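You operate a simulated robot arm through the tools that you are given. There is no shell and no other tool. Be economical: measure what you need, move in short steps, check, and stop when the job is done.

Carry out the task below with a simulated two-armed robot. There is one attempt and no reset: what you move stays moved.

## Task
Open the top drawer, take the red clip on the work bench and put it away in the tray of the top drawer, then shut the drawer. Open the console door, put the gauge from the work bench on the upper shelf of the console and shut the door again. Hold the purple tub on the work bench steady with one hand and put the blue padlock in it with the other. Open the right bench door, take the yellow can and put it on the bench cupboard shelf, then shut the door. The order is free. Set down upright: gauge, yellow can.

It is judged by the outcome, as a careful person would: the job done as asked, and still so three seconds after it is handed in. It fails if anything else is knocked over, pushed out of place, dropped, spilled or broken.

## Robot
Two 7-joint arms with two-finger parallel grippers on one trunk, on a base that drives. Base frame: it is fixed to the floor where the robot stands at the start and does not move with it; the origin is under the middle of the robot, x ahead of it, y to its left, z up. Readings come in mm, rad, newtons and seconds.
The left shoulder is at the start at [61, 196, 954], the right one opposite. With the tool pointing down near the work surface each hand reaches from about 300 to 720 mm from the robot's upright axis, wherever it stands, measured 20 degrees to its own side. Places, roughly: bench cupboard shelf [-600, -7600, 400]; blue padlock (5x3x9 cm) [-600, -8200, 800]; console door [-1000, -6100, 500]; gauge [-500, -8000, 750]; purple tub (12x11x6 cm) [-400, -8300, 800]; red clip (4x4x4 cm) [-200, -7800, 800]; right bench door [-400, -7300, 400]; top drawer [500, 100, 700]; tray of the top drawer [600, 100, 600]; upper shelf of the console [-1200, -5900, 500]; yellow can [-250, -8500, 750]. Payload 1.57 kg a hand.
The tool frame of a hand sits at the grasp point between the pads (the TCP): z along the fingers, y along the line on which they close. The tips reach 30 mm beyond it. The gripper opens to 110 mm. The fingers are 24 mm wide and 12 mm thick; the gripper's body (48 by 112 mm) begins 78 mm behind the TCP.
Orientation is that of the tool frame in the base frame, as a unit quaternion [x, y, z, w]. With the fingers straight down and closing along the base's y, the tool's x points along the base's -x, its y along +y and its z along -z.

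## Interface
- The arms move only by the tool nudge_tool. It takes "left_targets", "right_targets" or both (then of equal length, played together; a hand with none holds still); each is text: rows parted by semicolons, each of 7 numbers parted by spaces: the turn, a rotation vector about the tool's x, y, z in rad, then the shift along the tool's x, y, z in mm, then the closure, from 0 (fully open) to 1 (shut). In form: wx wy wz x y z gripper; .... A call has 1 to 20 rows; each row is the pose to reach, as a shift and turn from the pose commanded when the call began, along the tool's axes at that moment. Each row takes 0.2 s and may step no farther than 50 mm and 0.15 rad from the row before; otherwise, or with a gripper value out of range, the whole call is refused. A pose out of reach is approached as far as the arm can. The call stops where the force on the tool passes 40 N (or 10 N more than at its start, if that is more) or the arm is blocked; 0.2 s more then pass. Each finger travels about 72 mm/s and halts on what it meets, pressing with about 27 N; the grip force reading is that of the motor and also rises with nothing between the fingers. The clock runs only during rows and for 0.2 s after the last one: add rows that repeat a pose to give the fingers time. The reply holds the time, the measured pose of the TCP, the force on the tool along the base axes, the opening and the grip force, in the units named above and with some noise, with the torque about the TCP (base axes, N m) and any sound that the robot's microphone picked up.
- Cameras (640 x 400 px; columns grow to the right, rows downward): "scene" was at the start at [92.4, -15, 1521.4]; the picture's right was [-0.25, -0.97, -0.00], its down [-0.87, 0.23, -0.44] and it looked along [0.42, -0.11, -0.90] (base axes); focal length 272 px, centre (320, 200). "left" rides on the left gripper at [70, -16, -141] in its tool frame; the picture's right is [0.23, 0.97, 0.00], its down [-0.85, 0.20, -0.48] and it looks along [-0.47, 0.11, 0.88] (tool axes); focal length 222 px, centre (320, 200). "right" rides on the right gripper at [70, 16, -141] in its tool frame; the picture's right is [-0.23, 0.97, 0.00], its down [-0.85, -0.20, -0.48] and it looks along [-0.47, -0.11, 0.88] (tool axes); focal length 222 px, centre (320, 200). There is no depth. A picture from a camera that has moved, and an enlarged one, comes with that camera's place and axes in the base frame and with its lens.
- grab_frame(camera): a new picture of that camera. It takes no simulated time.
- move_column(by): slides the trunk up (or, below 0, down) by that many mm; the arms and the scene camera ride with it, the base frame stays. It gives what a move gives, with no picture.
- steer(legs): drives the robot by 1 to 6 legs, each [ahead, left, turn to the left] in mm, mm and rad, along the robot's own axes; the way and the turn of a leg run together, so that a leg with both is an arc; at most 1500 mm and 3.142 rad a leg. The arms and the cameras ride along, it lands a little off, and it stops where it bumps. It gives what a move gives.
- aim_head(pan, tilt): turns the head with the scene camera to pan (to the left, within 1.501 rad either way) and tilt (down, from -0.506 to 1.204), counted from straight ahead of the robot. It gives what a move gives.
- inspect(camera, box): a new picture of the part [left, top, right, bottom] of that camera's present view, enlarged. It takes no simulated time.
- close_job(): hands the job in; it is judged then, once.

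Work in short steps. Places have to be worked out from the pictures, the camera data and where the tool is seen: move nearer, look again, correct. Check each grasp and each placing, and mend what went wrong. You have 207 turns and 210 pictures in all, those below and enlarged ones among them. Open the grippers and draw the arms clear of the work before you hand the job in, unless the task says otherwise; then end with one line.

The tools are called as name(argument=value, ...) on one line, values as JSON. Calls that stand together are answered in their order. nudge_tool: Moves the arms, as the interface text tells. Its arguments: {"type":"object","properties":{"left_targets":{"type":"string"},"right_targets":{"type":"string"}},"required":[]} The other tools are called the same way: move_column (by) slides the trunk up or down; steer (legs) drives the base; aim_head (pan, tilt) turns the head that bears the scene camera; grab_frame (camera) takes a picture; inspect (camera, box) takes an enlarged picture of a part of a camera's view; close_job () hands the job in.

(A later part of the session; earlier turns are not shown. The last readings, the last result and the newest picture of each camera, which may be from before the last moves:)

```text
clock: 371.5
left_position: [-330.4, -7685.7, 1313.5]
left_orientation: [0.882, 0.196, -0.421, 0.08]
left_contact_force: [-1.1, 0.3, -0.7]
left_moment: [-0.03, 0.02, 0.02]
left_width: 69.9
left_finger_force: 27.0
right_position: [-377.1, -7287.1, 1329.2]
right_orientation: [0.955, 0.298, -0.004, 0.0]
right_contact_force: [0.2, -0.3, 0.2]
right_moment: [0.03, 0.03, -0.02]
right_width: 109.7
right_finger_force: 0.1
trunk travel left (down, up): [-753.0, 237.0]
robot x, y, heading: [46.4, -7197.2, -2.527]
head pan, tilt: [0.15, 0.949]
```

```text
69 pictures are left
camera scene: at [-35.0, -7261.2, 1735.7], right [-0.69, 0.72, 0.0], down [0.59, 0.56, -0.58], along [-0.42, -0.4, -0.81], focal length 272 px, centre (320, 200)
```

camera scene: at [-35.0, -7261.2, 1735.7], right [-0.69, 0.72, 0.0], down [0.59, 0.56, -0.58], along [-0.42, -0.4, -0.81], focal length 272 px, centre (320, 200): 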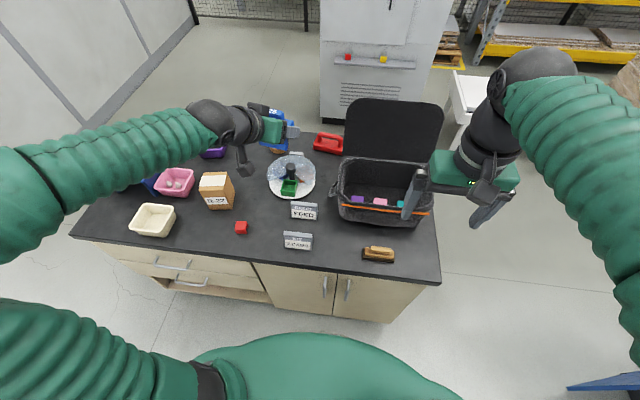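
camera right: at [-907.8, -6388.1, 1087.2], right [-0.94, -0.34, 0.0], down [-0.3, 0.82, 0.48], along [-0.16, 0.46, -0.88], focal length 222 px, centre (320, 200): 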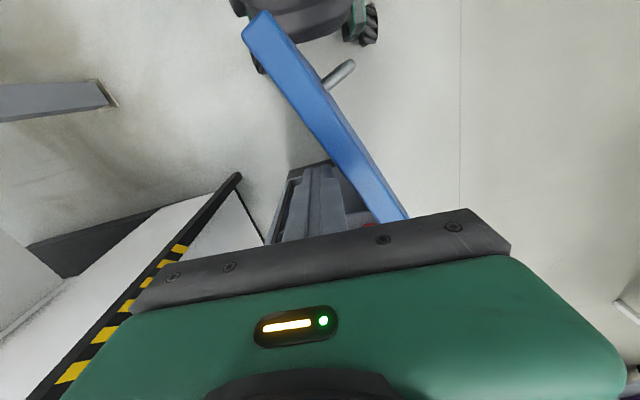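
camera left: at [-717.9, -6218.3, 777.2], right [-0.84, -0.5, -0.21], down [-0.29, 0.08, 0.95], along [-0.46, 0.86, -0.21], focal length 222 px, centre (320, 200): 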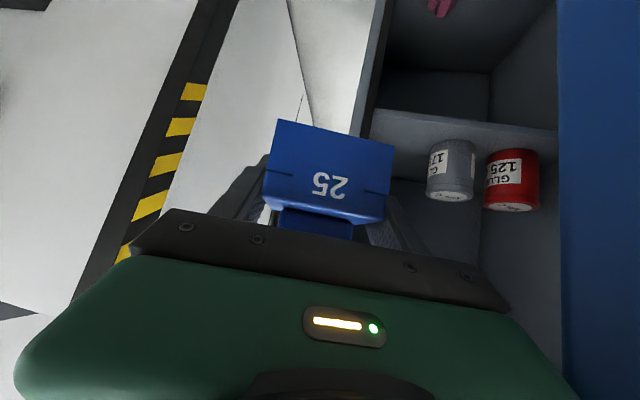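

I'll set the gauge between the beige tub and the red clip near the front edge. I strafe left 300 mm, back slightly and lower the trunk 400 mm.

steer(legs=[[-40, 300, 0]])

move_column(by=-400)

grab_frame(camera="scene")

grab_frame(camera="left")

```text
clock: 373.6
left_position: [-131.5, -7900.2, 1315.5]
left_orientation: [0.884, 0.195, -0.417, 0.085]
left_contact_force: [0.1, -0.1, -0.9]
left_moment: [-0.03, 0.02, 0.01]
left_width: 69.9
left_finger_force: 26.6
right_position: [-177.3, -7501.1, 1328.5]
right_orientation: [0.954, 0.298, -0.002, 0.006]
right_contact_force: [-0.8, -0.2, 0.6]
right_moment: [0.02, -0.02, -0.04]
right_width: 110.0
right_finger_force: 0.1
trunk travel left (down, up): [-753.0, 237.0]
robot x, y, heading: [254.2, -7418.4, -2.524]
head pan, tilt: [0.15, 0.949]
```

```text
clock: 377.4
left_position: [-121.0, -7912.4, 914.1]
left_orientation: [0.882, 0.196, -0.421, 0.079]
left_contact_force: [-0.3, -0.1, -1.3]
left_moment: [0.0, 0.03, -0.01]
left_width: 69.9
left_finger_force: 27.2
right_position: [-166.9, -7512.1, 931.3]
right_orientation: [0.954, 0.298, -0.004, 0.0]
right_contact_force: [0.8, 0.7, 0.4]
right_moment: [0.01, 0.02, 0.0]
right_width: 110.1
right_finger_force: 0.1
trunk travel left (down, up): [-353.0, 637.0]
robot x, y, heading: [251.3, -7421.6, -2.527]
head pan, tilt: [0.15, 0.949]
```

```text
68 pictures are left
camera scene: at [174.4, -7487.1, 1335.7], right [-0.69, 0.72, 0.0], down [0.59, 0.56, -0.58], along [-0.42, -0.4, -0.81], focal length 272 px, centre (320, 200)
```

scene: 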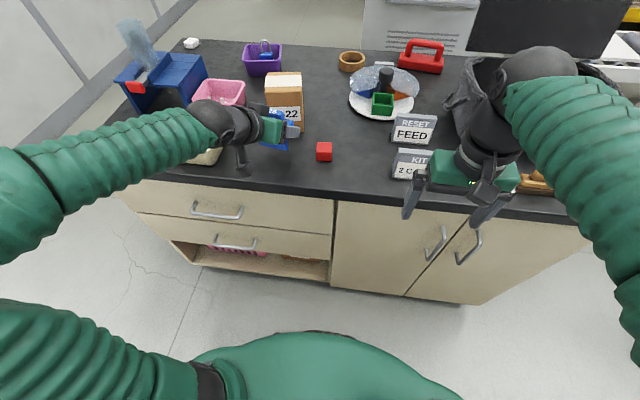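

```text
67 pictures are left
camera left: at [11.8, -7833.3, 950.6], right [0.53, -0.82, -0.2], down [-0.06, -0.27, 0.96], along [-0.84, -0.5, -0.2], focal length 222 px, centre (320, 200)
```

left: 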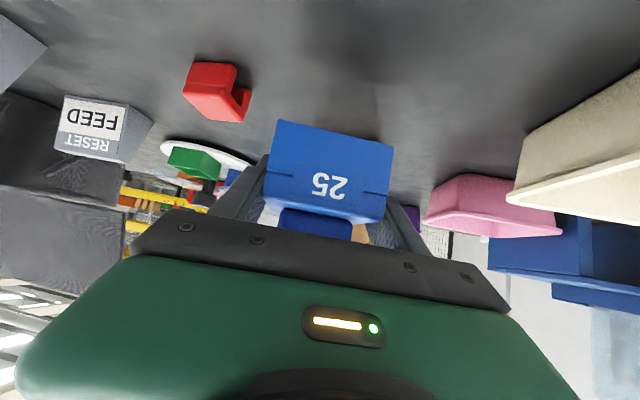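

The spot below is clear. I lower with the trunk until the gauge touches.

move_column(by=-58)

move_column(by=-8)

```text
clock: 378.4
left_position: [-121.1, -7911.5, 856.4]
left_orientation: [0.882, 0.197, -0.421, 0.08]
left_contact_force: [-0.4, -0.8, -1.2]
left_moment: [-0.02, 0.03, 0.04]
left_width: 69.8
left_finger_force: 26.6
right_position: [-166.1, -7513.5, 873.0]
right_orientation: [0.955, 0.297, -0.005, -0.001]
right_contact_force: [0.8, -0.5, -0.2]
right_moment: [-0.03, -0.01, -0.01]
right_width: 110.0
right_finger_force: 0.0
trunk travel left (down, up): [-295.0, 695.0]
robot x, y, heading: [253.9, -7418.8, -2.522]
head pan, tilt: [0.15, 0.949]
```

```text
clock: 379.0
left_position: [-121.9, -7910.2, 850.6]
left_orientation: [0.88, 0.197, -0.424, 0.082]
left_contact_force: [-2.0, -3.9, 13.3]
left_moment: [-0.71, 0.15, -0.1]
left_width: 69.9
left_finger_force: 26.6
right_position: [-164.2, -7511.5, 865.1]
right_orientation: [0.954, 0.299, -0.004, 0.0]
right_contact_force: [-0.3, 0.0, 0.2]
right_moment: [0.04, 0.0, -0.01]
right_width: 109.8
right_finger_force: 0.1
trunk travel left (down, up): [-287.0, 703.0]
robot x, y, heading: [253.4, -7420.2, -2.524]
head pan, tilt: [0.15, 0.949]
```

It touches. I open and retreat along the tool axis.

nudge_tool(left_targets="0 0 0 0 0 0 0.3;0 0 0 0 0 0 0.15;0 0 0 0 0 0 0.1;0 0 0 0 0 0 0.1;0 0 0 -5 0 -30 0.1;0 0 0 -10 0 -65 0.1;0 0 0 -20 0 -105 0.1;0 0 0 -50 0 -140 0")

grab_frame(camera="left")

grab_frame(camera="scene")

```text
clock: 380.8
left_position: [-48.3, -7883.0, 978.0]
left_orientation: [0.882, 0.197, -0.421, 0.08]
left_contact_force: [-0.9, -1.0, 0.1]
left_moment: [0.01, -0.03, -0.01]
left_width: 110.0
left_finger_force: 0.1
right_position: [-166.0, -7513.5, 865.7]
right_orientation: [0.954, 0.298, -0.003, -0.001]
right_contact_force: [0.1, 0.0, 1.0]
right_moment: [0.01, -0.03, 0.02]
right_width: 110.2
right_finger_force: 0.0
trunk travel left (down, up): [-287.0, 703.0]
robot x, y, heading: [256.0, -7423.0, -2.523]
head pan, tilt: [0.15, 0.949]
```

```text
66 pictures are left
camera left: at [84.2, -7804.5, 1014.9], right [0.53, -0.82, -0.2], down [-0.06, -0.27, 0.96], along [-0.84, -0.5, -0.2], focal length 222 px, centre (320, 200)
```

left: 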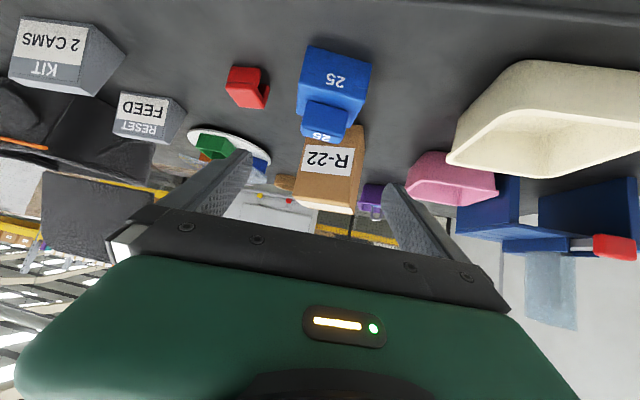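

```text
65 pictures are left
camera scene: at [175.0, -7487.0, 1269.7], right [-0.69, 0.72, 0.0], down [0.59, 0.56, -0.58], along [-0.42, -0.4, -0.81], focal length 272 px, centre (320, 200)
```

scene: 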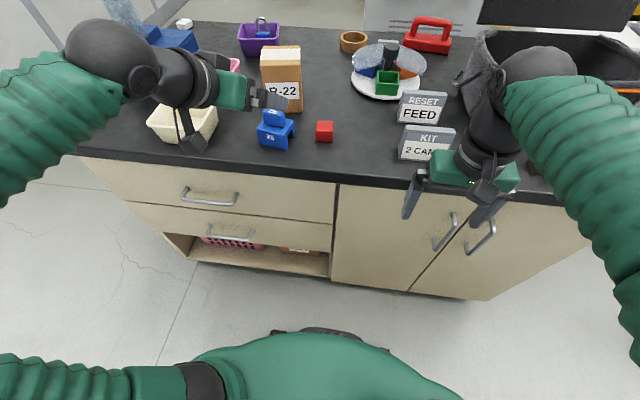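

The gauge stands upright by the clip. I raise the trunk, then turn the left hand pointing down above the red clip at about (-208,-7836).

move_column(by=200)

nudge_tool(left_targets="-0.015 0.126 -0.024 11 -15 32 0;-0.031 0.251 -0.048 21 -30 64 0;-0.046 0.377 -0.072 32 -45 96 0;-0.061 0.503 -0.095 43 -59 129 0;-0.076 0.629 -0.119 54 -74 161 0;-0.092 0.754 -0.143 64 -89 193 0;-0.107 0.88 -0.167 75 -104 225 0;-0.107 0.88 -0.167 75 -104 225 0")

grab_frame(camera="left")

```text
clock: 382.9
left_position: [-50.6, -7882.2, 1178.9]
left_orientation: [0.882, 0.196, -0.421, 0.079]
left_contact_force: [0.7, -0.5, 1.1]
left_moment: [-0.01, -0.03, 0.02]
left_width: 109.9
left_finger_force: 0.1
right_position: [-166.2, -7513.0, 1065.2]
right_orientation: [0.954, 0.298, -0.005, 0.0]
right_contact_force: [-0.1, 0.9, -0.2]
right_moment: [0.0, -0.03, 0.01]
right_width: 109.9
right_finger_force: 0.1
trunk travel left (down, up): [-487.0, 503.0]
robot x, y, heading: [253.2, -7421.3, -2.524]
head pan, tilt: [0.15, 0.949]
```

```text
clock: 384.7
left_position: [-210.3, -7833.1, 980.3]
left_orientation: [0.953, 0.303, 0.0, 0.001]
left_contact_force: [0.4, 0.6, 0.8]
left_moment: [-0.02, 0.01, -0.01]
left_width: 110.1
left_finger_force: 0.0
right_position: [-165.0, -7512.0, 1065.3]
right_orientation: [0.955, 0.298, -0.005, 0.001]
right_contact_force: [0.6, 0.4, 0.6]
right_moment: [0.01, 0.03, -0.01]
right_width: 110.1
right_finger_force: 0.1
trunk travel left (down, up): [-487.0, 503.0]
robot x, y, heading: [251.9, -7422.1, -2.527]
head pan, tilt: [0.15, 0.949]
```

```text
64 pictures are left
camera left: at [-162.9, -7778.9, 1122.2], right [0.75, -0.66, 0.0], down [-0.58, -0.66, 0.48], along [-0.32, -0.36, -0.88], focal length 222 px, centre (320, 200)
```

left: 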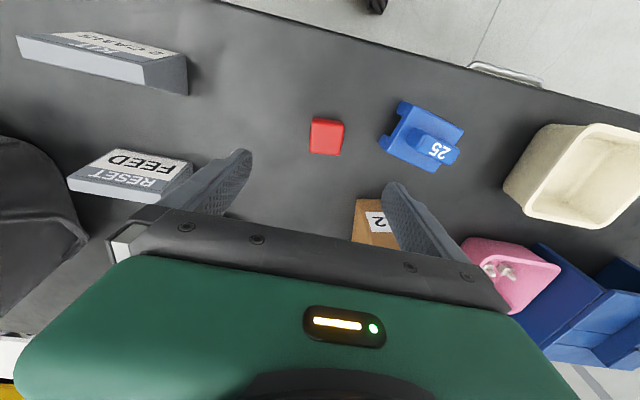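

The clip is nearly centred. I descend with a narrower opening (the gauge is next to it) and grip it.

nudge_tool(left_targets="0 0 0 4 8 35 0.3;0 0 0 4 8 75 0.3;0 0 0 4 8 110 0.3;0 0 0 4 8 134 0.3;0 0 0 4 8 134 0.6;0 0 0 4 8 134 0.85;0 0 0 4 8 134 0.85;0 0 0 4 8 134 0.85")

grab_frame(camera="left")

```text
clock: 386.5
left_position: [-204.1, -7838.8, 851.2]
left_orientation: [0.953, 0.303, -0.002, 0.0]
left_contact_force: [-0.9, -4.1, 23.8]
left_moment: [-0.04, -0.23, -0.04]
left_width: 39.2
left_finger_force: 27.1
right_position: [-165.3, -7511.0, 1065.8]
right_orientation: [0.955, 0.298, -0.005, 0.001]
right_contact_force: [0.0, -0.3, -0.4]
right_moment: [-0.01, 0.03, 0.01]
right_width: 110.0
right_finger_force: 0.1
trunk travel left (down, up): [-487.0, 503.0]
robot x, y, heading: [252.1, -7416.2, -2.525]
head pan, tilt: [0.15, 0.949]
```

```text
63 pictures are left
camera left: at [-155.2, -7783.8, 991.5], right [0.75, -0.66, 0.0], down [-0.58, -0.66, 0.48], along [-0.32, -0.36, -0.88], focal length 222 px, centre (320, 200)
```

left: 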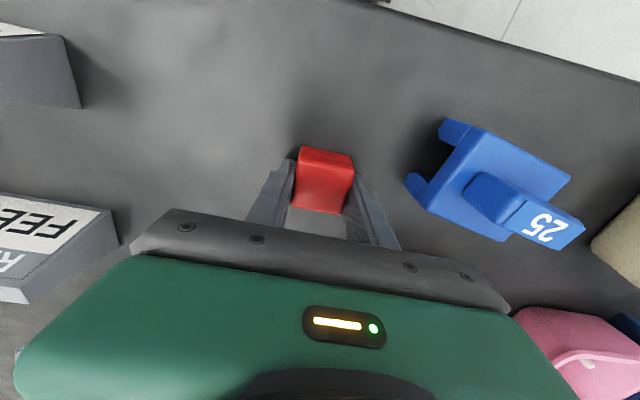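

The clip is held (39 mm). I lift it.

nudge_tool(left_targets="0 0 0 0 0 -20 0.9;0 0 0 0 0 -65 0.9;0 0 0 0 0 -110 0.9;0 0 0 20 0 -150 0.9")

move_column(by=180)

grab_frame(camera="left")

```text
clock: 387.5
left_position: [-186.8, -7826.7, 997.6]
left_orientation: [0.953, 0.304, -0.001, 0.0]
left_contact_force: [0.4, 0.5, 0.3]
left_moment: [-0.04, 0.03, 0.0]
left_width: 38.9
left_finger_force: 27.1
right_position: [-165.2, -7510.9, 1066.5]
right_orientation: [0.954, 0.299, -0.005, 0.001]
right_contact_force: [0.6, 0.1, 0.4]
right_moment: [0.0, 0.03, -0.01]
right_width: 110.2
right_finger_force: 0.1
trunk travel left (down, up): [-487.0, 503.0]
robot x, y, heading: [251.7, -7420.8, -2.526]
head pan, tilt: [0.15, 0.949]
```

```text
clock: 389.5
left_position: [-187.8, -7827.6, 1176.3]
left_orientation: [0.953, 0.304, 0.0, 0.0]
left_contact_force: [0.7, -0.3, -0.1]
left_moment: [0.0, -0.01, 0.02]
left_width: 39.2
left_finger_force: 27.0
right_position: [-167.2, -7512.0, 1244.1]
right_orientation: [0.954, 0.298, -0.005, 0.0]
right_contact_force: [-0.8, 0.5, 0.5]
right_moment: [0.03, 0.0, -0.02]
right_width: 110.1
right_finger_force: 0.1
trunk travel left (down, up): [-667.0, 323.0]
robot x, y, heading: [256.9, -7419.1, -2.528]
head pan, tilt: [0.15, 0.949]
```

```text
62 pictures are left
camera left: at [-141.8, -7773.8, 1317.7], right [0.75, -0.66, 0.0], down [-0.58, -0.66, 0.48], along [-0.32, -0.36, -0.88], focal length 222 px, centre (320, 200)
```

left: 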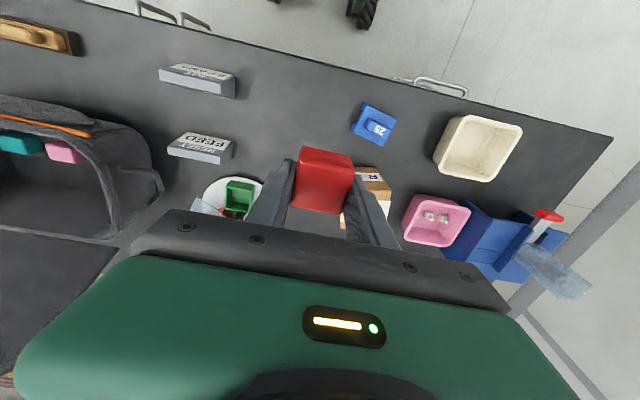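

The clip is secure and the gauge is seen at (-114,-7911). I strafe left so the right hand can take the gauge.

steer(legs=[[0, 445, 0]])

```text
clock: 392.2
left_position: [62.3, -8182.6, 1176.2]
left_orientation: [0.953, 0.304, 0.001, 0.002]
left_contact_force: [-0.1, 0.3, -0.2]
left_moment: [-0.01, 0.0, 0.02]
left_width: 39.3
left_finger_force: 26.7
right_position: [82.8, -7866.5, 1243.6]
right_orientation: [0.955, 0.298, -0.004, 0.003]
right_contact_force: [-0.4, 1.4, 0.4]
right_moment: [0.02, -0.03, 0.0]
right_width: 110.1
right_finger_force: 0.1
trunk travel left (down, up): [-667.0, 323.0]
robot x, y, heading: [510.3, -7782.0, -2.516]
head pan, tilt: [0.15, 0.949]
```

I pitch the right hand forward and bring it above and behind the gauge.

nudge_tool(right_targets="0.013 -0.128 0.027 -15 -9 32 0;0.026 -0.256 0.054 -29 -18 64 0;0.039 -0.384 0.081 -44 -26 96 0;0.052 -0.513 0.107 -58 -35 128 0;0.065 -0.641 0.134 -73 -44 160 0;0.078 -0.769 0.161 -87 -53 192 0;0.091 -0.897 0.188 -102 -61 224 0;0.091 -0.897 0.188 -102 -61 224 0")

grab_frame(camera="right")

```text
clock: 394.0
left_position: [65.3, -8186.2, 1176.4]
left_orientation: [0.953, 0.304, 0.0, 0.001]
left_contact_force: [0.6, 0.3, 0.0]
left_moment: [0.02, -0.02, 0.0]
left_width: 39.2
left_finger_force: 27.2
right_position: [-32.9, -7876.9, 1022.5]
right_orientation: [0.881, 0.18, -0.429, 0.089]
right_contact_force: [0.2, -0.2, 0.1]
right_moment: [0.0, 0.01, 0.01]
right_width: 110.0
right_finger_force: 0.2
right hand out of reach, approached as far as the arm can: row 6
trunk travel left (down, up): [-667.0, 323.0]
robot x, y, heading: [505.6, -7781.2, -2.525]
head pan, tilt: [0.15, 0.949]
```

```text
61 pictures are left
camera right: at [116.3, -7831.8, 1055.2], right [0.25, -0.95, 0.18], down [-0.21, 0.13, 0.97], along [-0.94, -0.28, -0.17], focal length 222 px, centre (320, 200)
```

right: 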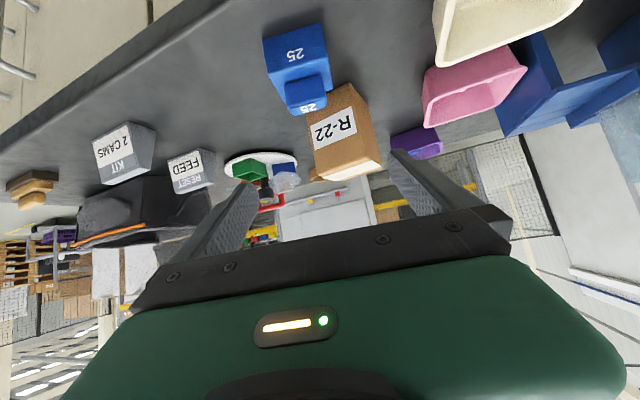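

Gauge position matches my prediction and is centred laterally. I descend diagonally onto it and grip.

nudge_tool(right_targets="0 0 0 18 0 38 0.1;0 0 0 36 0 76 0.1;0 0 0 54 0 114 0.1;0 0 0 70 0 150 0.1;0 0 0 79 0 173 0.1;0 0 0 79 0 173 0.3;0 0 0 79 0 173 0.55;0 0 0 79 0 173 0.7;0 0 0 79 0 173 0.7;0 0 0 79 0 173 0.7")

grab_frame(camera="right")

```text
clock: 396.2
left_position: [66.1, -8187.0, 1177.2]
left_orientation: [0.953, 0.304, 0.0, 0.0]
left_contact_force: [0.1, 0.0, 0.0]
left_moment: [0.01, 0.01, 0.0]
left_width: 39.1
left_finger_force: 27.0
right_position: [-112.5, -7915.5, 854.1]
right_orientation: [0.88, 0.18, -0.43, 0.088]
right_contact_force: [-0.1, -0.5, 0.3]
right_moment: [-0.1, 0.03, -0.06]
right_width: 69.6
right_finger_force: 26.6
trunk travel left (down, up): [-667.0, 323.0]
robot x, y, heading: [505.5, -7781.2, -2.527]
head pan, tilt: [0.15, 0.949]
```

```text
60 pictures are left
camera right: at [36.6, -7868.8, 886.5], right [0.25, -0.95, 0.18], down [-0.21, 0.13, 0.97], along [-0.94, -0.28, -0.17], focal length 222 px, centre (320, 200)
```

right: 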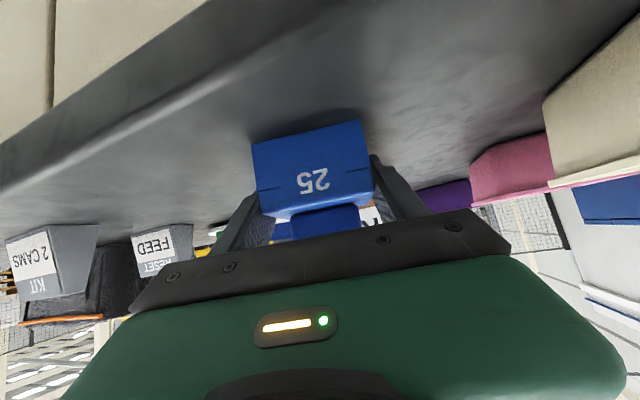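

The gauge is in the right hand. I lift it.

nudge_tool(right_targets="0 0 0 -16 0 -12 0.75;0 0 0 -50 0 -40 0.75;0 0 0 -85 0 -67 0.75;0 0 0 -118 0 -93 0.75")

grab_frame(camera="scene")

```text
clock: 397.2
left_position: [67.8, -8188.0, 1176.1]
left_orientation: [0.952, 0.305, -0.001, 0.0]
left_contact_force: [0.4, -0.4, -0.4]
left_moment: [0.0, -0.01, 0.01]
left_width: 39.0
left_finger_force: 26.9
right_position: [-109.0, -7913.1, 1005.6]
right_orientation: [0.879, 0.181, -0.431, 0.088]
right_contact_force: [0.5, 0.0, -1.6]
right_moment: [0.04, 0.02, 0.01]
right_width: 69.8
right_finger_force: 26.4
trunk travel left (down, up): [-667.0, 323.0]
robot x, y, heading: [505.5, -7779.1, -2.523]
head pan, tilt: [0.15, 0.949]
```

```text
59 pictures are left
camera scene: at [427.8, -7846.3, 1649.7], right [-0.69, 0.72, 0.0], down [0.59, 0.56, -0.58], along [-0.42, -0.4, -0.81], focal length 272 px, centre (320, 200)
```

scene: 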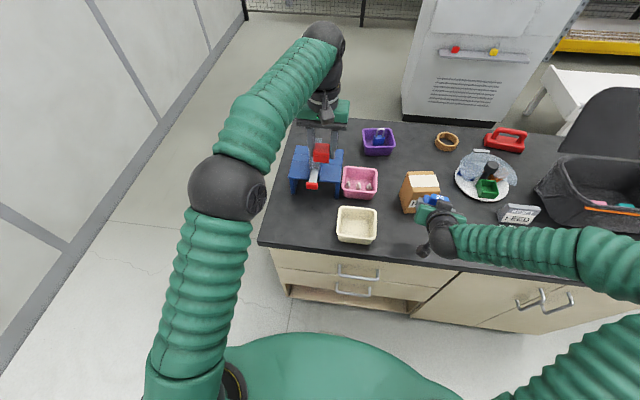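

Both are in hand. I raise the trunk and drive back toward the console.

move_column(by=240)

steer(legs=[[0, -900, 0], [0, -600, 0], [330, 0, 0], [0, 0, -1.6]])

aim_head(pan=-0.1, tilt=0.9)

grab_frame(camera="scene")

```text
clock: 399.7
left_position: [66.9, -8186.1, 1416.5]
left_orientation: [0.953, 0.304, -0.001, -0.001]
left_contact_force: [0.0, 0.2, -0.2]
left_moment: [0.05, 0.0, 0.02]
left_width: 39.1
left_finger_force: 26.9
right_position: [-112.2, -7913.9, 1245.4]
right_orientation: [0.88, 0.18, -0.43, 0.088]
right_contact_force: [-0.1, -0.1, -0.7]
right_moment: [-0.01, 0.0, -0.04]
right_width: 69.8
right_finger_force: 27.3
trunk travel left (down, up): [-907.0, 83.0]
robot x, y, heading: [508.8, -7777.9, -2.526]
head pan, tilt: [0.15, 0.949]
```

```text
clock: 413.2
left_position: [-1048.4, -6294.5, 1417.2]
left_orientation: [0.887, -0.462, -0.001, 0.0]
left_contact_force: [-0.5, 0.2, -0.1]
left_moment: [0.02, -0.01, -0.03]
left_width: 39.2
left_finger_force: 27.0
right_position: [-774.3, -6118.5, 1246.1]
right_orientation: [0.747, -0.499, -0.365, -0.244]
right_contact_force: [0.1, -0.2, -1.5]
right_moment: [-0.03, -0.02, 0.03]
right_width: 69.7
right_finger_force: 26.8
trunk travel left (down, up): [-907.0, 83.0]
robot x, y, heading: [-645.2, -6734.4, 2.173]
head pan, tilt: [0.15, 0.949]
```

```text
clock: 413.9
left_position: [-1046.4, -6293.5, 1418.6]
left_orientation: [0.886, -0.464, -0.002, -0.001]
left_contact_force: [-0.1, -0.2, 0.3]
left_moment: [0.0, -0.01, -0.03]
left_width: 39.0
left_finger_force: 26.8
right_position: [-772.5, -6119.6, 1245.9]
right_orientation: [0.747, -0.499, -0.365, -0.244]
right_contact_force: [-0.2, 0.1, -1.6]
right_moment: [0.01, 0.05, 0.01]
right_width: 69.9
right_finger_force: 26.9
trunk travel left (down, up): [-907.0, 83.0]
robot x, y, heading: [-646.0, -6739.2, 2.176]
head pan, tilt: [-0.099, 0.901]
```

```text
58 pictures are left
camera scene: at [-700.2, -6640.2, 1893.1], right [0.87, 0.48, 0.0], down [0.38, -0.69, -0.62], along [-0.3, 0.54, -0.79], focal length 272 px, centre (320, 200)
```

scene: 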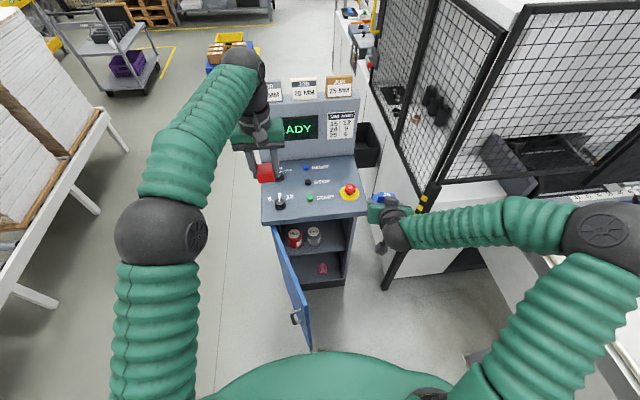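

The door is wide open, and I see the upper shelf with two cans on the left and free space on the right, surface about z 534. I retract the left hand out of the way, strafe left, and lower the trunk.

nudge_tool(left_targets="0 0 0 30 35 0 0.9;0 0 0 60 70 0 0.9;0 0 0 90 105 0 0.9;0 0 0 120 140 0 0.9;0 0 0 150 170 0 0.9")

steer(legs=[[0, 105, -0.01]])

move_column(by=-390)

grab_frame(camera="scene")

```text
clock: 415.1
left_position: [-1101.2, -6516.5, 1417.8]
left_orientation: [0.886, -0.464, -0.003, -0.001]
left_contact_force: [0.0, 0.2, -0.5]
left_moment: [0.05, -0.01, -0.02]
left_width: 39.2
left_finger_force: 27.2
right_position: [-770.5, -6123.1, 1247.1]
right_orientation: [0.746, -0.499, -0.367, -0.245]
right_contact_force: [0.1, -0.3, -1.9]
right_moment: [0.0, 0.02, 0.01]
right_width: 69.9
right_finger_force: 26.7
trunk travel left (down, up): [-907.0, 83.0]
robot x, y, heading: [-644.4, -6741.1, 2.176]
head pan, tilt: [-0.099, 0.901]
```

```text
clock: 416.3
left_position: [-1149.7, -6544.7, 1424.3]
left_orientation: [0.882, -0.471, -0.008, 0.011]
left_contact_force: [1.2, 0.8, 0.1]
left_moment: [-0.08, 0.05, -0.04]
left_width: 39.0
left_finger_force: 26.7
right_position: [-818.7, -6157.5, 1238.9]
right_orientation: [0.741, -0.51, -0.368, -0.236]
right_contact_force: [2.8, 0.8, -1.2]
right_moment: [-0.02, 0.11, 0.07]
right_width: 69.8
right_finger_force: 27.3
trunk travel left (down, up): [-907.0, 83.0]
robot x, y, heading: [-727.2, -6794.2, 2.166]
head pan, tilt: [-0.099, 0.901]
```

```text
clock: 420.1
left_position: [-1177.5, -6564.6, 1028.0]
left_orientation: [0.883, -0.47, -0.004, -0.001]
left_contact_force: [-0.2, 0.9, 0.0]
left_moment: [0.02, -0.02, 0.0]
left_width: 39.0
left_finger_force: 27.0
right_position: [-842.8, -6174.1, 856.1]
right_orientation: [0.743, -0.504, -0.365, -0.246]
right_contact_force: [0.4, -0.8, -1.1]
right_moment: [0.01, 0.0, -0.06]
right_width: 69.8
right_finger_force: 27.1
trunk travel left (down, up): [-517.0, 473.0]
robot x, y, heading: [-726.3, -6795.9, 2.163]
head pan, tilt: [-0.099, 0.901]
```

```text
57 pictures are left
camera scene: at [-784.5, -6701.4, 1503.3], right [0.88, 0.48, 0.0], down [0.38, -0.69, -0.62], along [-0.29, 0.55, -0.78], focal length 272 px, centre (320, 200)
```

scene: 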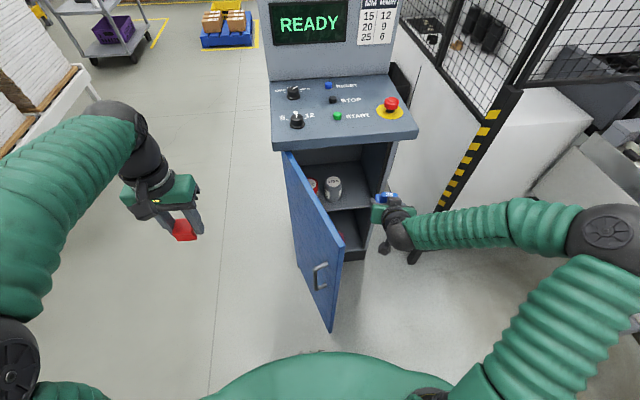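

The right hand is in front of the opening. I lower it and straighten its yaw.

nudge_tool(right_targets="-0.026 0 -0.02 32 0 25 0.75;-0.053 0 -0.041 64 0 49 0.75;-0.079 0 -0.062 96 0 74 0.75;-0.105 0 -0.082 128 0 99 0.75;-0.132 0 -0.103 160 0 124 0.75;-0.158 0 -0.123 190 0 147 0.75;-0.158 0 -0.123 190 0 147 0.75")

steer(legs=[[105, 0, 0]])

grab_frame(camera="right")

grab_frame(camera="scene")

```text
clock: 421.7
left_position: [-1177.2, -6566.2, 1030.8]
left_orientation: [0.882, -0.47, -0.003, -0.002]
left_contact_force: [0.1, 0.5, -0.3]
left_moment: [0.02, 0.02, 0.0]
left_width: 39.1
left_finger_force: 26.8
right_position: [-723.1, -6110.4, 645.1]
right_orientation: [0.818, -0.374, -0.32, -0.297]
right_contact_force: [-0.2, 0.8, -0.9]
right_moment: [-0.02, -0.01, -0.01]
right_width: 69.8
right_finger_force: 26.8
right hand out of reach, approached as far as the arm can: row 4, 5, 6, 7
trunk travel left (down, up): [-517.0, 473.0]
robot x, y, heading: [-728.9, -6796.7, 2.169]
head pan, tilt: [-0.099, 0.901]
stopped in row 7 (right hand): the arm was blocked; the commanded pose is now the measured one
```

```text
clock: 422.9
left_position: [-1232.6, -6475.7, 1028.5]
left_orientation: [0.883, -0.47, -0.003, 0.002]
left_contact_force: [0.6, 0.4, 0.8]
left_moment: [-0.03, 0.01, -0.04]
left_width: 39.1
left_finger_force: 27.0
right_position: [-782.8, -6021.6, 639.2]
right_orientation: [0.82, -0.373, -0.319, -0.293]
right_contact_force: [-0.2, -0.2, -1.7]
right_moment: [-0.03, 0.03, 0.0]
right_width: 69.8
right_finger_force: 27.1
trunk travel left (down, up): [-517.0, 473.0]
robot x, y, heading: [-785.1, -6708.3, 2.167]
head pan, tilt: [-0.099, 0.901]
```

```text
56 pictures are left
camera right: at [-715.8, -6161.9, 673.2], right [-0.9, -0.44, -0.07], down [-0.14, 0.13, 0.98], along [-0.42, 0.89, -0.18], focal length 222 px, centre (320, 200)
```

right: 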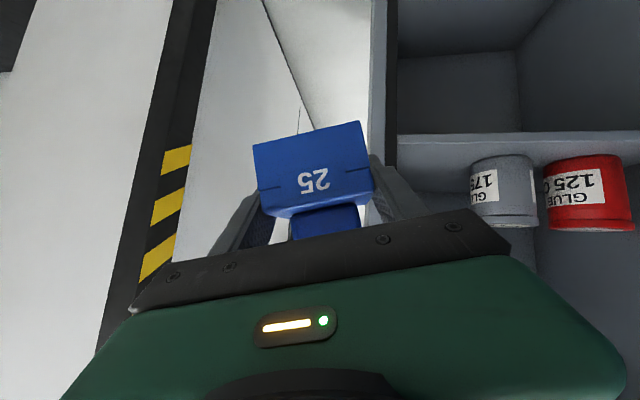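

```text
55 pictures are left
camera scene: at [-837.4, -6610.2, 1503.3], right [0.88, 0.48, 0.0], down [0.37, -0.69, -0.62], along [-0.3, 0.54, -0.79], focal length 272 px, centre (320, 200)
```

scene: 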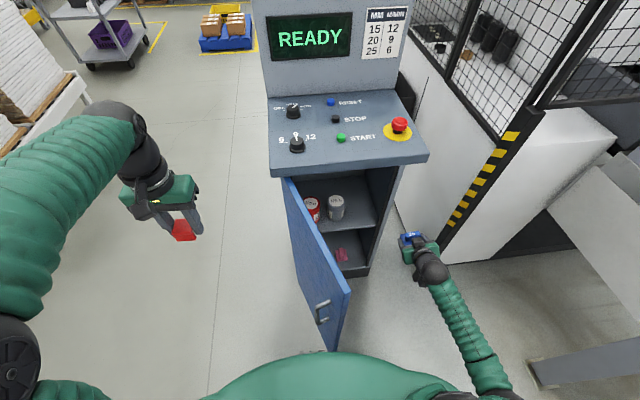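

The hand drifted off as the arm got awkward, and the gauge is tilted a bit but held. I lower the trunk for an easier posture and command the corrected pose, in front of the free shelf space.

move_column(by=-100)

nudge_tool(right_targets="0 0 0 -37 0 -29 0.75;0 0 0 -74 0 -57 0.75;-0.036 -0.007 0.05 -84 27 -60 0.75;-0.072 -0.014 0.1 -93 54 -64 0.75;-0.109 -0.02 0.149 -102 82 -67 0.75;-0.145 -0.027 0.198 -111 109 -71 0.75;-0.145 -0.027 0.198 -111 109 -71 0.75")

grab_frame(camera="right")

grab_frame(camera="scene")

```text
clock: 424.2
left_position: [-1232.5, -6476.7, 929.4]
left_orientation: [0.883, -0.47, -0.003, 0.0]
left_contact_force: [-0.8, 0.1, 0.3]
left_moment: [-0.01, 0.02, -0.01]
left_width: 39.0
left_finger_force: 27.1
right_position: [-780.9, -6022.5, 541.0]
right_orientation: [0.82, -0.372, -0.32, -0.294]
right_contact_force: [-0.9, 0.1, -1.0]
right_moment: [0.02, 0.02, -0.01]
right_width: 69.8
right_finger_force: 27.4
trunk travel left (down, up): [-417.0, 573.0]
robot x, y, heading: [-784.5, -6705.9, 2.169]
head pan, tilt: [-0.099, 0.901]
```

```text
clock: 425.8
left_position: [-1234.2, -6477.7, 929.2]
left_orientation: [0.882, -0.47, -0.003, 0.001]
left_contact_force: [-0.1, 0.4, 0.2]
left_moment: [0.0, 0.0, -0.03]
left_width: 38.9
left_finger_force: 27.0
right_position: [-904.9, -6085.1, 639.8]
right_orientation: [0.793, -0.425, -0.384, -0.206]
right_contact_force: [-0.4, -0.1, -1.6]
right_moment: [-0.04, 0.01, -0.02]
right_width: 69.9
right_finger_force: 27.0
trunk travel left (down, up): [-417.0, 573.0]
robot x, y, heading: [-781.4, -6707.2, 2.172]
head pan, tilt: [-0.099, 0.901]
```

```text
54 pictures are left
camera right: at [-832.7, -6222.7, 674.2], right [-0.89, -0.42, 0.18], down [0.08, 0.24, 0.97], along [-0.45, 0.87, -0.18], focal length 222 px, centre (320, 200)
```

right: 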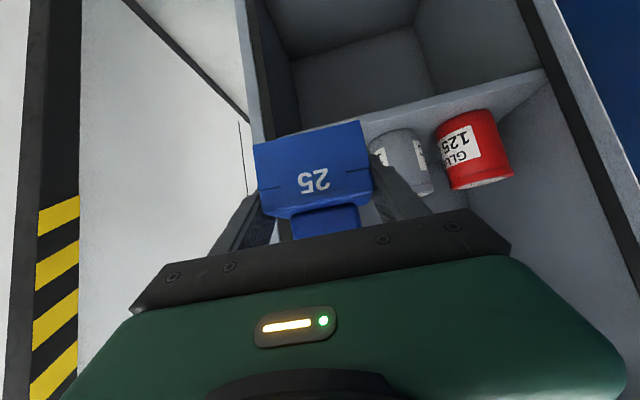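

```text
53 pictures are left
camera scene: at [-838.2, -6611.2, 1403.3], right [0.88, 0.48, 0.0], down [0.37, -0.69, -0.62], along [-0.3, 0.54, -0.79], focal length 272 px, centre (320, 200)
```

scene: 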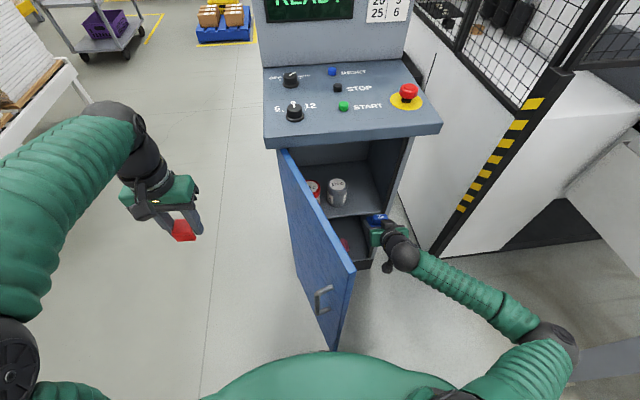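

The hand is aligned before the free right part of the shelf. I move the gauge in over the shelf.

nudge_tool(right_targets="0 0 0 -14 2 25 0.75;0 0 0 -28 4 50 0.75;0 0 0 -45 6 80 0.75;0 0 0 -62 6 110 0.75;0 0 0 -72 6 138 0.75;0 0 0 -76 6 160 0.75")

grab_frame(camera="right")

grab_frame(camera="scene")

```text
clock: 427.2
left_position: [-1234.4, -6478.2, 929.9]
left_orientation: [0.883, -0.47, -0.002, 0.0]
left_contact_force: [-0.4, 1.0, -0.5]
left_moment: [0.0, 0.0, -0.01]
left_width: 38.9
left_finger_force: 26.5
right_position: [-1006.5, -5945.4, 601.1]
right_orientation: [0.794, -0.424, -0.384, -0.206]
right_contact_force: [0.7, -0.1, -1.9]
right_moment: [0.05, 0.01, -0.02]
right_width: 69.9
right_finger_force: 27.3
trunk travel left (down, up): [-417.0, 573.0]
robot x, y, heading: [-787.2, -6705.5, 2.169]
head pan, tilt: [-0.099, 0.901]
```

```text
52 pictures are left
camera right: at [-934.0, -6082.8, 634.2], right [-0.89, -0.42, 0.18], down [0.08, 0.24, 0.97], along [-0.45, 0.87, -0.18], focal length 222 px, centre (320, 200)
```

right: 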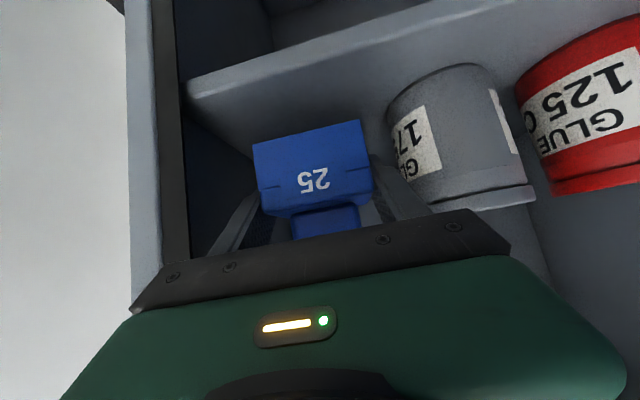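

```text
51 pictures are left
camera scene: at [-839.8, -6610.4, 1403.2], right [0.88, 0.48, 0.0], down [0.37, -0.69, -0.62], along [-0.3, 0.54, -0.79], focal length 272 px, centre (320, 200)
```

scene: 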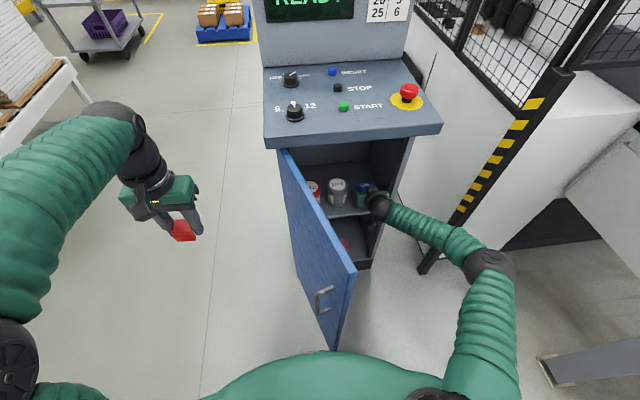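

The gauge is over the free part of the shelf between the wall and the grey can. I lower with the trunk until it touches.

move_column(by=-26)

grab_frame(camera="right")

```text
clock: 427.9
left_position: [-1234.3, -6479.1, 903.6]
left_orientation: [0.883, -0.47, -0.003, -0.001]
left_contact_force: [0.3, 0.1, 0.9]
left_moment: [0.0, 0.01, 0.01]
left_width: 39.1
left_finger_force: 27.2
right_position: [-1006.8, -5946.2, 575.6]
right_orientation: [0.794, -0.424, -0.384, -0.205]
right_contact_force: [0.9, 0.3, -1.4]
right_moment: [-0.01, 0.02, 0.0]
right_width: 69.7
right_finger_force: 27.0
trunk travel left (down, up): [-391.0, 599.0]
robot x, y, heading: [-785.1, -6702.7, 2.166]
head pan, tilt: [-0.099, 0.901]
```

```text
50 pictures are left
camera right: at [-933.5, -6083.4, 608.7], right [-0.89, -0.42, 0.18], down [0.08, 0.24, 0.97], along [-0.45, 0.87, -0.18], focal length 222 px, centre (320, 200)
```

right: 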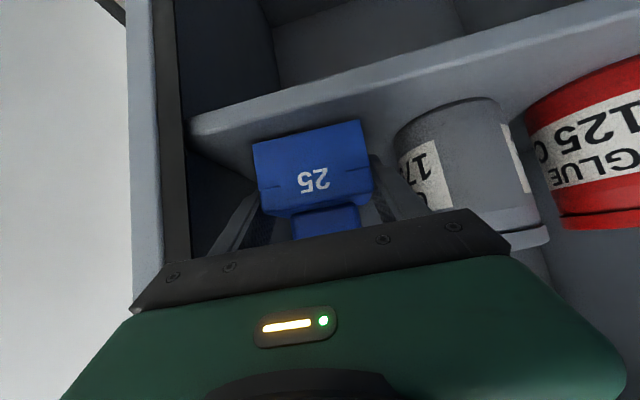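

Still slightly above. I lower in small increments.

move_column(by=-7)

move_column(by=-5)

```text
clock: 428.5
left_position: [-1233.7, -6477.9, 895.9]
left_orientation: [0.883, -0.469, -0.003, 0.0]
left_contact_force: [-0.7, -0.2, -0.6]
left_moment: [0.01, -0.02, 0.03]
left_width: 39.3
left_finger_force: 27.1
right_position: [-1006.9, -5945.5, 569.8]
right_orientation: [0.794, -0.424, -0.384, -0.206]
right_contact_force: [-1.7, 2.8, 8.4]
right_moment: [0.24, 0.35, -0.05]
right_width: 69.8
right_finger_force: 26.9
trunk travel left (down, up): [-384.0, 606.0]
robot x, y, heading: [-781.6, -6705.6, 2.167]
head pan, tilt: [-0.099, 0.901]
```

```text
clock: 429.0
left_position: [-1232.7, -6480.6, 892.8]
left_orientation: [0.882, -0.47, -0.003, -0.002]
left_contact_force: [-0.1, 0.7, -1.3]
left_moment: [-0.04, 0.01, 0.0]
left_width: 38.8
left_finger_force: 26.8
right_position: [-1007.0, -5946.9, 567.4]
right_orientation: [0.793, -0.423, -0.386, -0.208]
right_contact_force: [-0.1, 2.7, 25.7]
right_moment: [0.12, 0.2, -0.16]
right_width: 69.7
right_finger_force: 27.0
trunk travel left (down, up): [-379.0, 611.0]
robot x, y, heading: [-782.2, -6706.4, 2.172]
head pan, tilt: [-0.099, 0.901]
```

It rests on the shelf. I open only slightly (about 86 mm) and retreat.

nudge_tool(right_targets="0 0 0 0 0 -2 0.33;0 0 0 0 0 -2 0.27;0 0 0 0 0 -2 0.22;0 0 0 0 0 -2 0.22;0 0 0 0 0 -25 0.22;0 0 0 0 0 -55 0.22;0 0 0 15 0 -90 0.22;0 0 0 35 0 -125 0.22")

grab_frame(camera="right")

```text
clock: 430.8
left_position: [-1233.0, -6476.7, 890.3]
left_orientation: [0.882, -0.47, -0.003, 0.001]
left_contact_force: [-0.3, -0.2, -0.1]
left_moment: [0.0, -0.03, 0.0]
left_width: 39.1
left_finger_force: 27.1
right_position: [-940.4, -6047.2, 609.7]
right_orientation: [0.794, -0.424, -0.385, -0.205]
right_contact_force: [0.4, -0.1, 0.9]
right_moment: [0.0, -0.06, -0.04]
right_width: 85.8
right_finger_force: 0.0
trunk travel left (down, up): [-379.0, 611.0]
robot x, y, heading: [-781.6, -6705.0, 2.163]
head pan, tilt: [-0.099, 0.901]
```

```text
49 pictures are left
camera right: at [-867.9, -6184.1, 645.1], right [-0.89, -0.42, 0.18], down [0.08, 0.24, 0.97], along [-0.45, 0.87, -0.18], focal length 222 px, centre (320, 200)
```

right: 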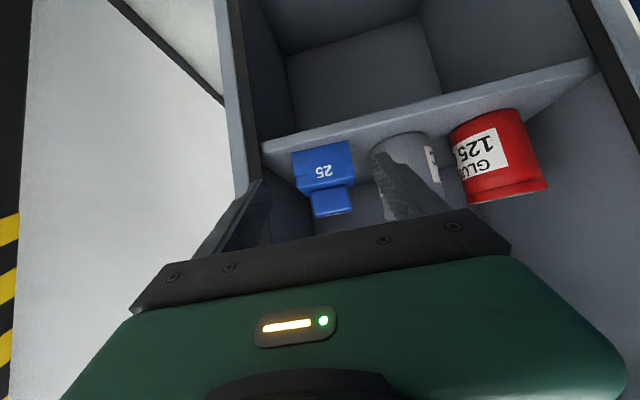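

The gauge stands upright on the shelf. Now to shut the door with the right hand: back out beyond the door's tip, go around to its outer (left) side.

steer(legs=[[-360, 0, 0], [0, 310, 0]])

nudge_tool(right_targets="0 0 0 0 0 0 0.6;0 0 0 0 0 0 1;0 0 0 0 0 0 1")

grab_frame(camera="scene")

```text
clock: 433.2
left_position: [-1064.3, -6686.1, 889.4]
left_orientation: [0.86, -0.51, 0.001, -0.01]
left_contact_force: [-0.7, -0.4, -0.6]
left_moment: [-0.01, -0.03, -0.01]
left_width: 39.0
left_finger_force: 27.1
right_position: [-726.4, -6281.3, 619.3]
right_orientation: [0.774, -0.456, -0.373, -0.232]
right_contact_force: [-0.4, 0.7, 0.6]
right_moment: [0.0, -0.02, -0.02]
right_width: 85.7
right_finger_force: 0.1
trunk travel left (down, up): [-379.0, 611.0]
robot x, y, heading: [-629.2, -6945.2, 2.068]
head pan, tilt: [-0.099, 0.901]
stopped in leg 1: the robot was blocked; the commanded pose is now the measured one
```

```text
clock: 434.1
left_position: [-1061.8, -6686.2, 889.6]
left_orientation: [0.859, -0.512, -0.002, -0.009]
left_contact_force: [0.8, 0.7, -0.2]
left_moment: [0.0, 0.01, -0.05]
left_width: 39.2
left_finger_force: 26.7
right_position: [-724.9, -6280.8, 619.0]
right_orientation: [0.774, -0.457, -0.373, -0.231]
right_contact_force: [0.8, -0.6, -0.5]
right_moment: [0.01, -0.02, 0.01]
right_width: 0.1
right_finger_force: 13.4
trunk travel left (down, up): [-379.0, 611.0]
robot x, y, heading: [-626.7, -6943.6, 2.072]
head pan, tilt: [-0.099, 0.901]
```

```text
48 pictures are left
camera scene: at [-667.1, -6842.1, 1365.9], right [0.92, 0.39, 0.0], down [0.3, -0.72, -0.62], along [-0.24, 0.57, -0.79], focal length 272 px, centre (320, 200)
```

scene: 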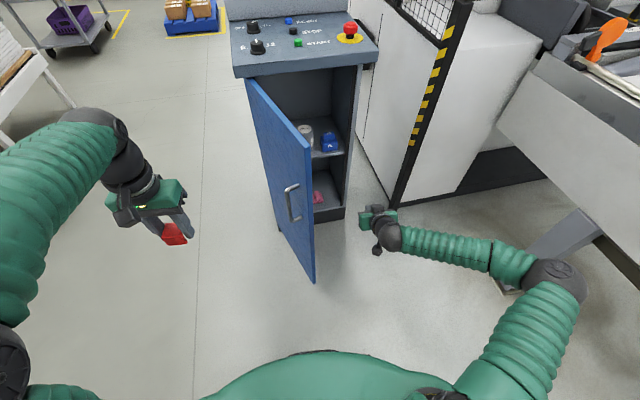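

The base touched the bench corner behind me, so room is limited. Instead I raise the hand above door height, go forward a little, square up and strafe left over the door to its outer side.

move_column(by=400)

move_column(by=60)

steer(legs=[[70, 0, 0], [0, 0, 0.09], [0, 350, 0]])

grab_frame(camera="scene")

```text
clock: 437.9
left_position: [-1062.2, -6685.1, 1289.3]
left_orientation: [0.86, -0.511, -0.001, -0.009]
left_contact_force: [0.1, -0.2, -0.6]
left_moment: [-0.01, 0.0, -0.03]
left_width: 39.0
left_finger_force: 26.9
right_position: [-724.6, -6280.2, 1019.3]
right_orientation: [0.774, -0.457, -0.372, -0.232]
right_contact_force: [0.1, 0.4, 0.5]
right_moment: [-0.01, -0.01, 0.0]
right_width: 0.1
right_finger_force: 21.3
trunk travel left (down, up): [-779.0, 211.0]
robot x, y, heading: [-625.9, -6951.6, 2.072]
head pan, tilt: [-0.099, 0.901]
```

```text
clock: 438.9
left_position: [-1062.2, -6684.3, 1348.2]
left_orientation: [0.86, -0.511, -0.001, -0.01]
left_contact_force: [0.1, -0.3, -0.7]
left_moment: [0.01, -0.03, -0.01]
left_width: 39.1
left_finger_force: 27.2
right_position: [-724.8, -6279.5, 1079.5]
right_orientation: [0.774, -0.457, -0.373, -0.231]
right_contact_force: [0.2, 0.2, -0.4]
right_moment: [0.01, -0.02, -0.01]
right_width: 0.0
right_finger_force: 21.7
trunk travel left (down, up): [-839.0, 151.0]
robot x, y, heading: [-627.4, -6947.7, 2.069]
head pan, tilt: [-0.099, 0.901]
```

```text
clock: 442.3
left_position: [-1398.1, -6848.9, 1350.7]
left_orientation: [0.88, -0.474, -0.003, -0.005]
left_contact_force: [0.8, 1.1, 0.4]
left_moment: [-0.08, 0.11, 0.0]
left_width: 38.8
left_finger_force: 27.1
right_position: [-1100.5, -6417.6, 1075.2]
right_orientation: [0.793, -0.424, -0.384, -0.21]
right_contact_force: [0.4, 1.0, 0.0]
right_moment: [-0.04, 0.09, 0.14]
right_width: 0.0
right_finger_force: 20.7
trunk travel left (down, up): [-839.0, 151.0]
robot x, y, heading: [-956.1, -7079.7, 2.158]
head pan, tilt: [-0.099, 0.901]
```

```text
47 pictures are left
camera scene: at [-987.5, -6968.4, 1824.9], right [0.88, 0.47, -0.01], down [0.36, -0.7, -0.62], along [-0.3, 0.54, -0.79], focal length 272 px, centre (320, 200)
```

scene: 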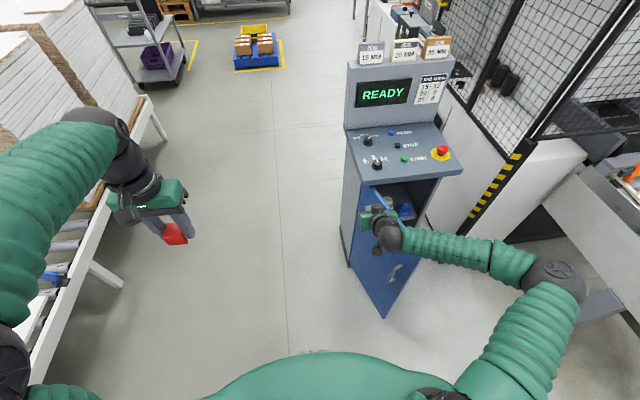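

The hand is on the outer side and the forearm passes beyond the door's tip. I lower the trunk, then strafe right and forward to swing the door shut.

move_column(by=-400)

steer(legs=[[0, -120, 0]])

grab_frame(camera="scene")

```text
clock: 446.1
left_position: [-1408.8, -6860.2, 949.0]
left_orientation: [0.881, -0.473, -0.002, -0.01]
left_contact_force: [-1.2, 0.6, -0.2]
left_moment: [0.03, 0.02, -0.02]
left_width: 39.0
left_finger_force: 27.1
right_position: [-1109.2, -6427.6, 679.6]
right_orientation: [0.793, -0.423, -0.382, -0.217]
right_contact_force: [0.1, -0.8, -0.3]
right_moment: [0.02, 0.0, 0.03]
right_width: 0.0
right_finger_force: 21.9
trunk travel left (down, up): [-439.0, 551.0]
robot x, y, heading: [-955.9, -7078.7, 2.156]
head pan, tilt: [-0.099, 0.901]
```

```text
clock: 447.4
left_position: [-1315.7, -6798.5, 947.3]
left_orientation: [0.881, -0.473, 0.0, -0.014]
left_contact_force: [-0.5, 0.0, 0.8]
left_moment: [0.01, 0.01, 0.03]
left_width: 39.4
left_finger_force: 26.7
right_position: [-1014.8, -6363.4, 682.7]
right_orientation: [0.793, -0.421, -0.381, -0.219]
right_contact_force: [-0.6, 0.0, -0.3]
right_moment: [0.0, -0.03, -0.03]
right_width: 0.0
right_finger_force: 21.3
trunk travel left (down, up): [-439.0, 551.0]
robot x, y, heading: [-853.9, -7013.5, 2.161]
head pan, tilt: [-0.099, 0.901]
```

```text
46 pictures are left
camera scene: at [-915.7, -6923.4, 1425.3], right [0.88, 0.47, 0.01], down [0.37, -0.69, -0.62], along [-0.29, 0.55, -0.78], focal length 272 px, centre (320, 200)
```

scene: 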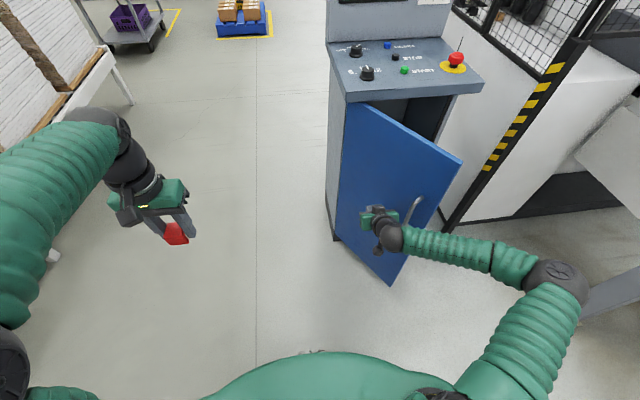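

The door swung to about half. I continue diagonally forward and right.

steer(legs=[[60, -75, 0], [65, -65, 0], [50, -55, 0]])

grab_frame(camera="scene")

```text
clock: 449.8
left_position: [-1269.2, -6553.6, 941.8]
left_orientation: [0.881, -0.472, 0.005, -0.021]
left_contact_force: [-1.8, 0.0, -0.5]
left_moment: [0.06, -0.1, -0.03]
left_width: 39.0
left_finger_force: 27.1
right_position: [-963.7, -6117.5, 683.9]
right_orientation: [0.796, -0.416, -0.377, -0.225]
right_contact_force: [-1.9, -0.3, -0.1]
right_moment: [0.04, -0.06, -0.13]
right_width: 0.2
right_finger_force: 21.8
trunk travel left (down, up): [-439.0, 551.0]
robot x, y, heading: [-791.6, -6760.9, 2.154]
head pan, tilt: [-0.099, 0.901]
```

```text
45 pictures are left
camera scene: at [-876.1, -6683.5, 1424.9], right [0.88, 0.47, 0.03], down [0.38, -0.68, -0.62], along [-0.27, 0.56, -0.78], focal length 272 px, centre (320, 200)
```

scene: 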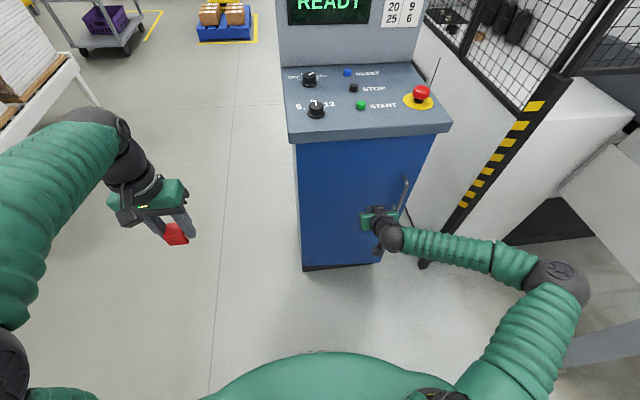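

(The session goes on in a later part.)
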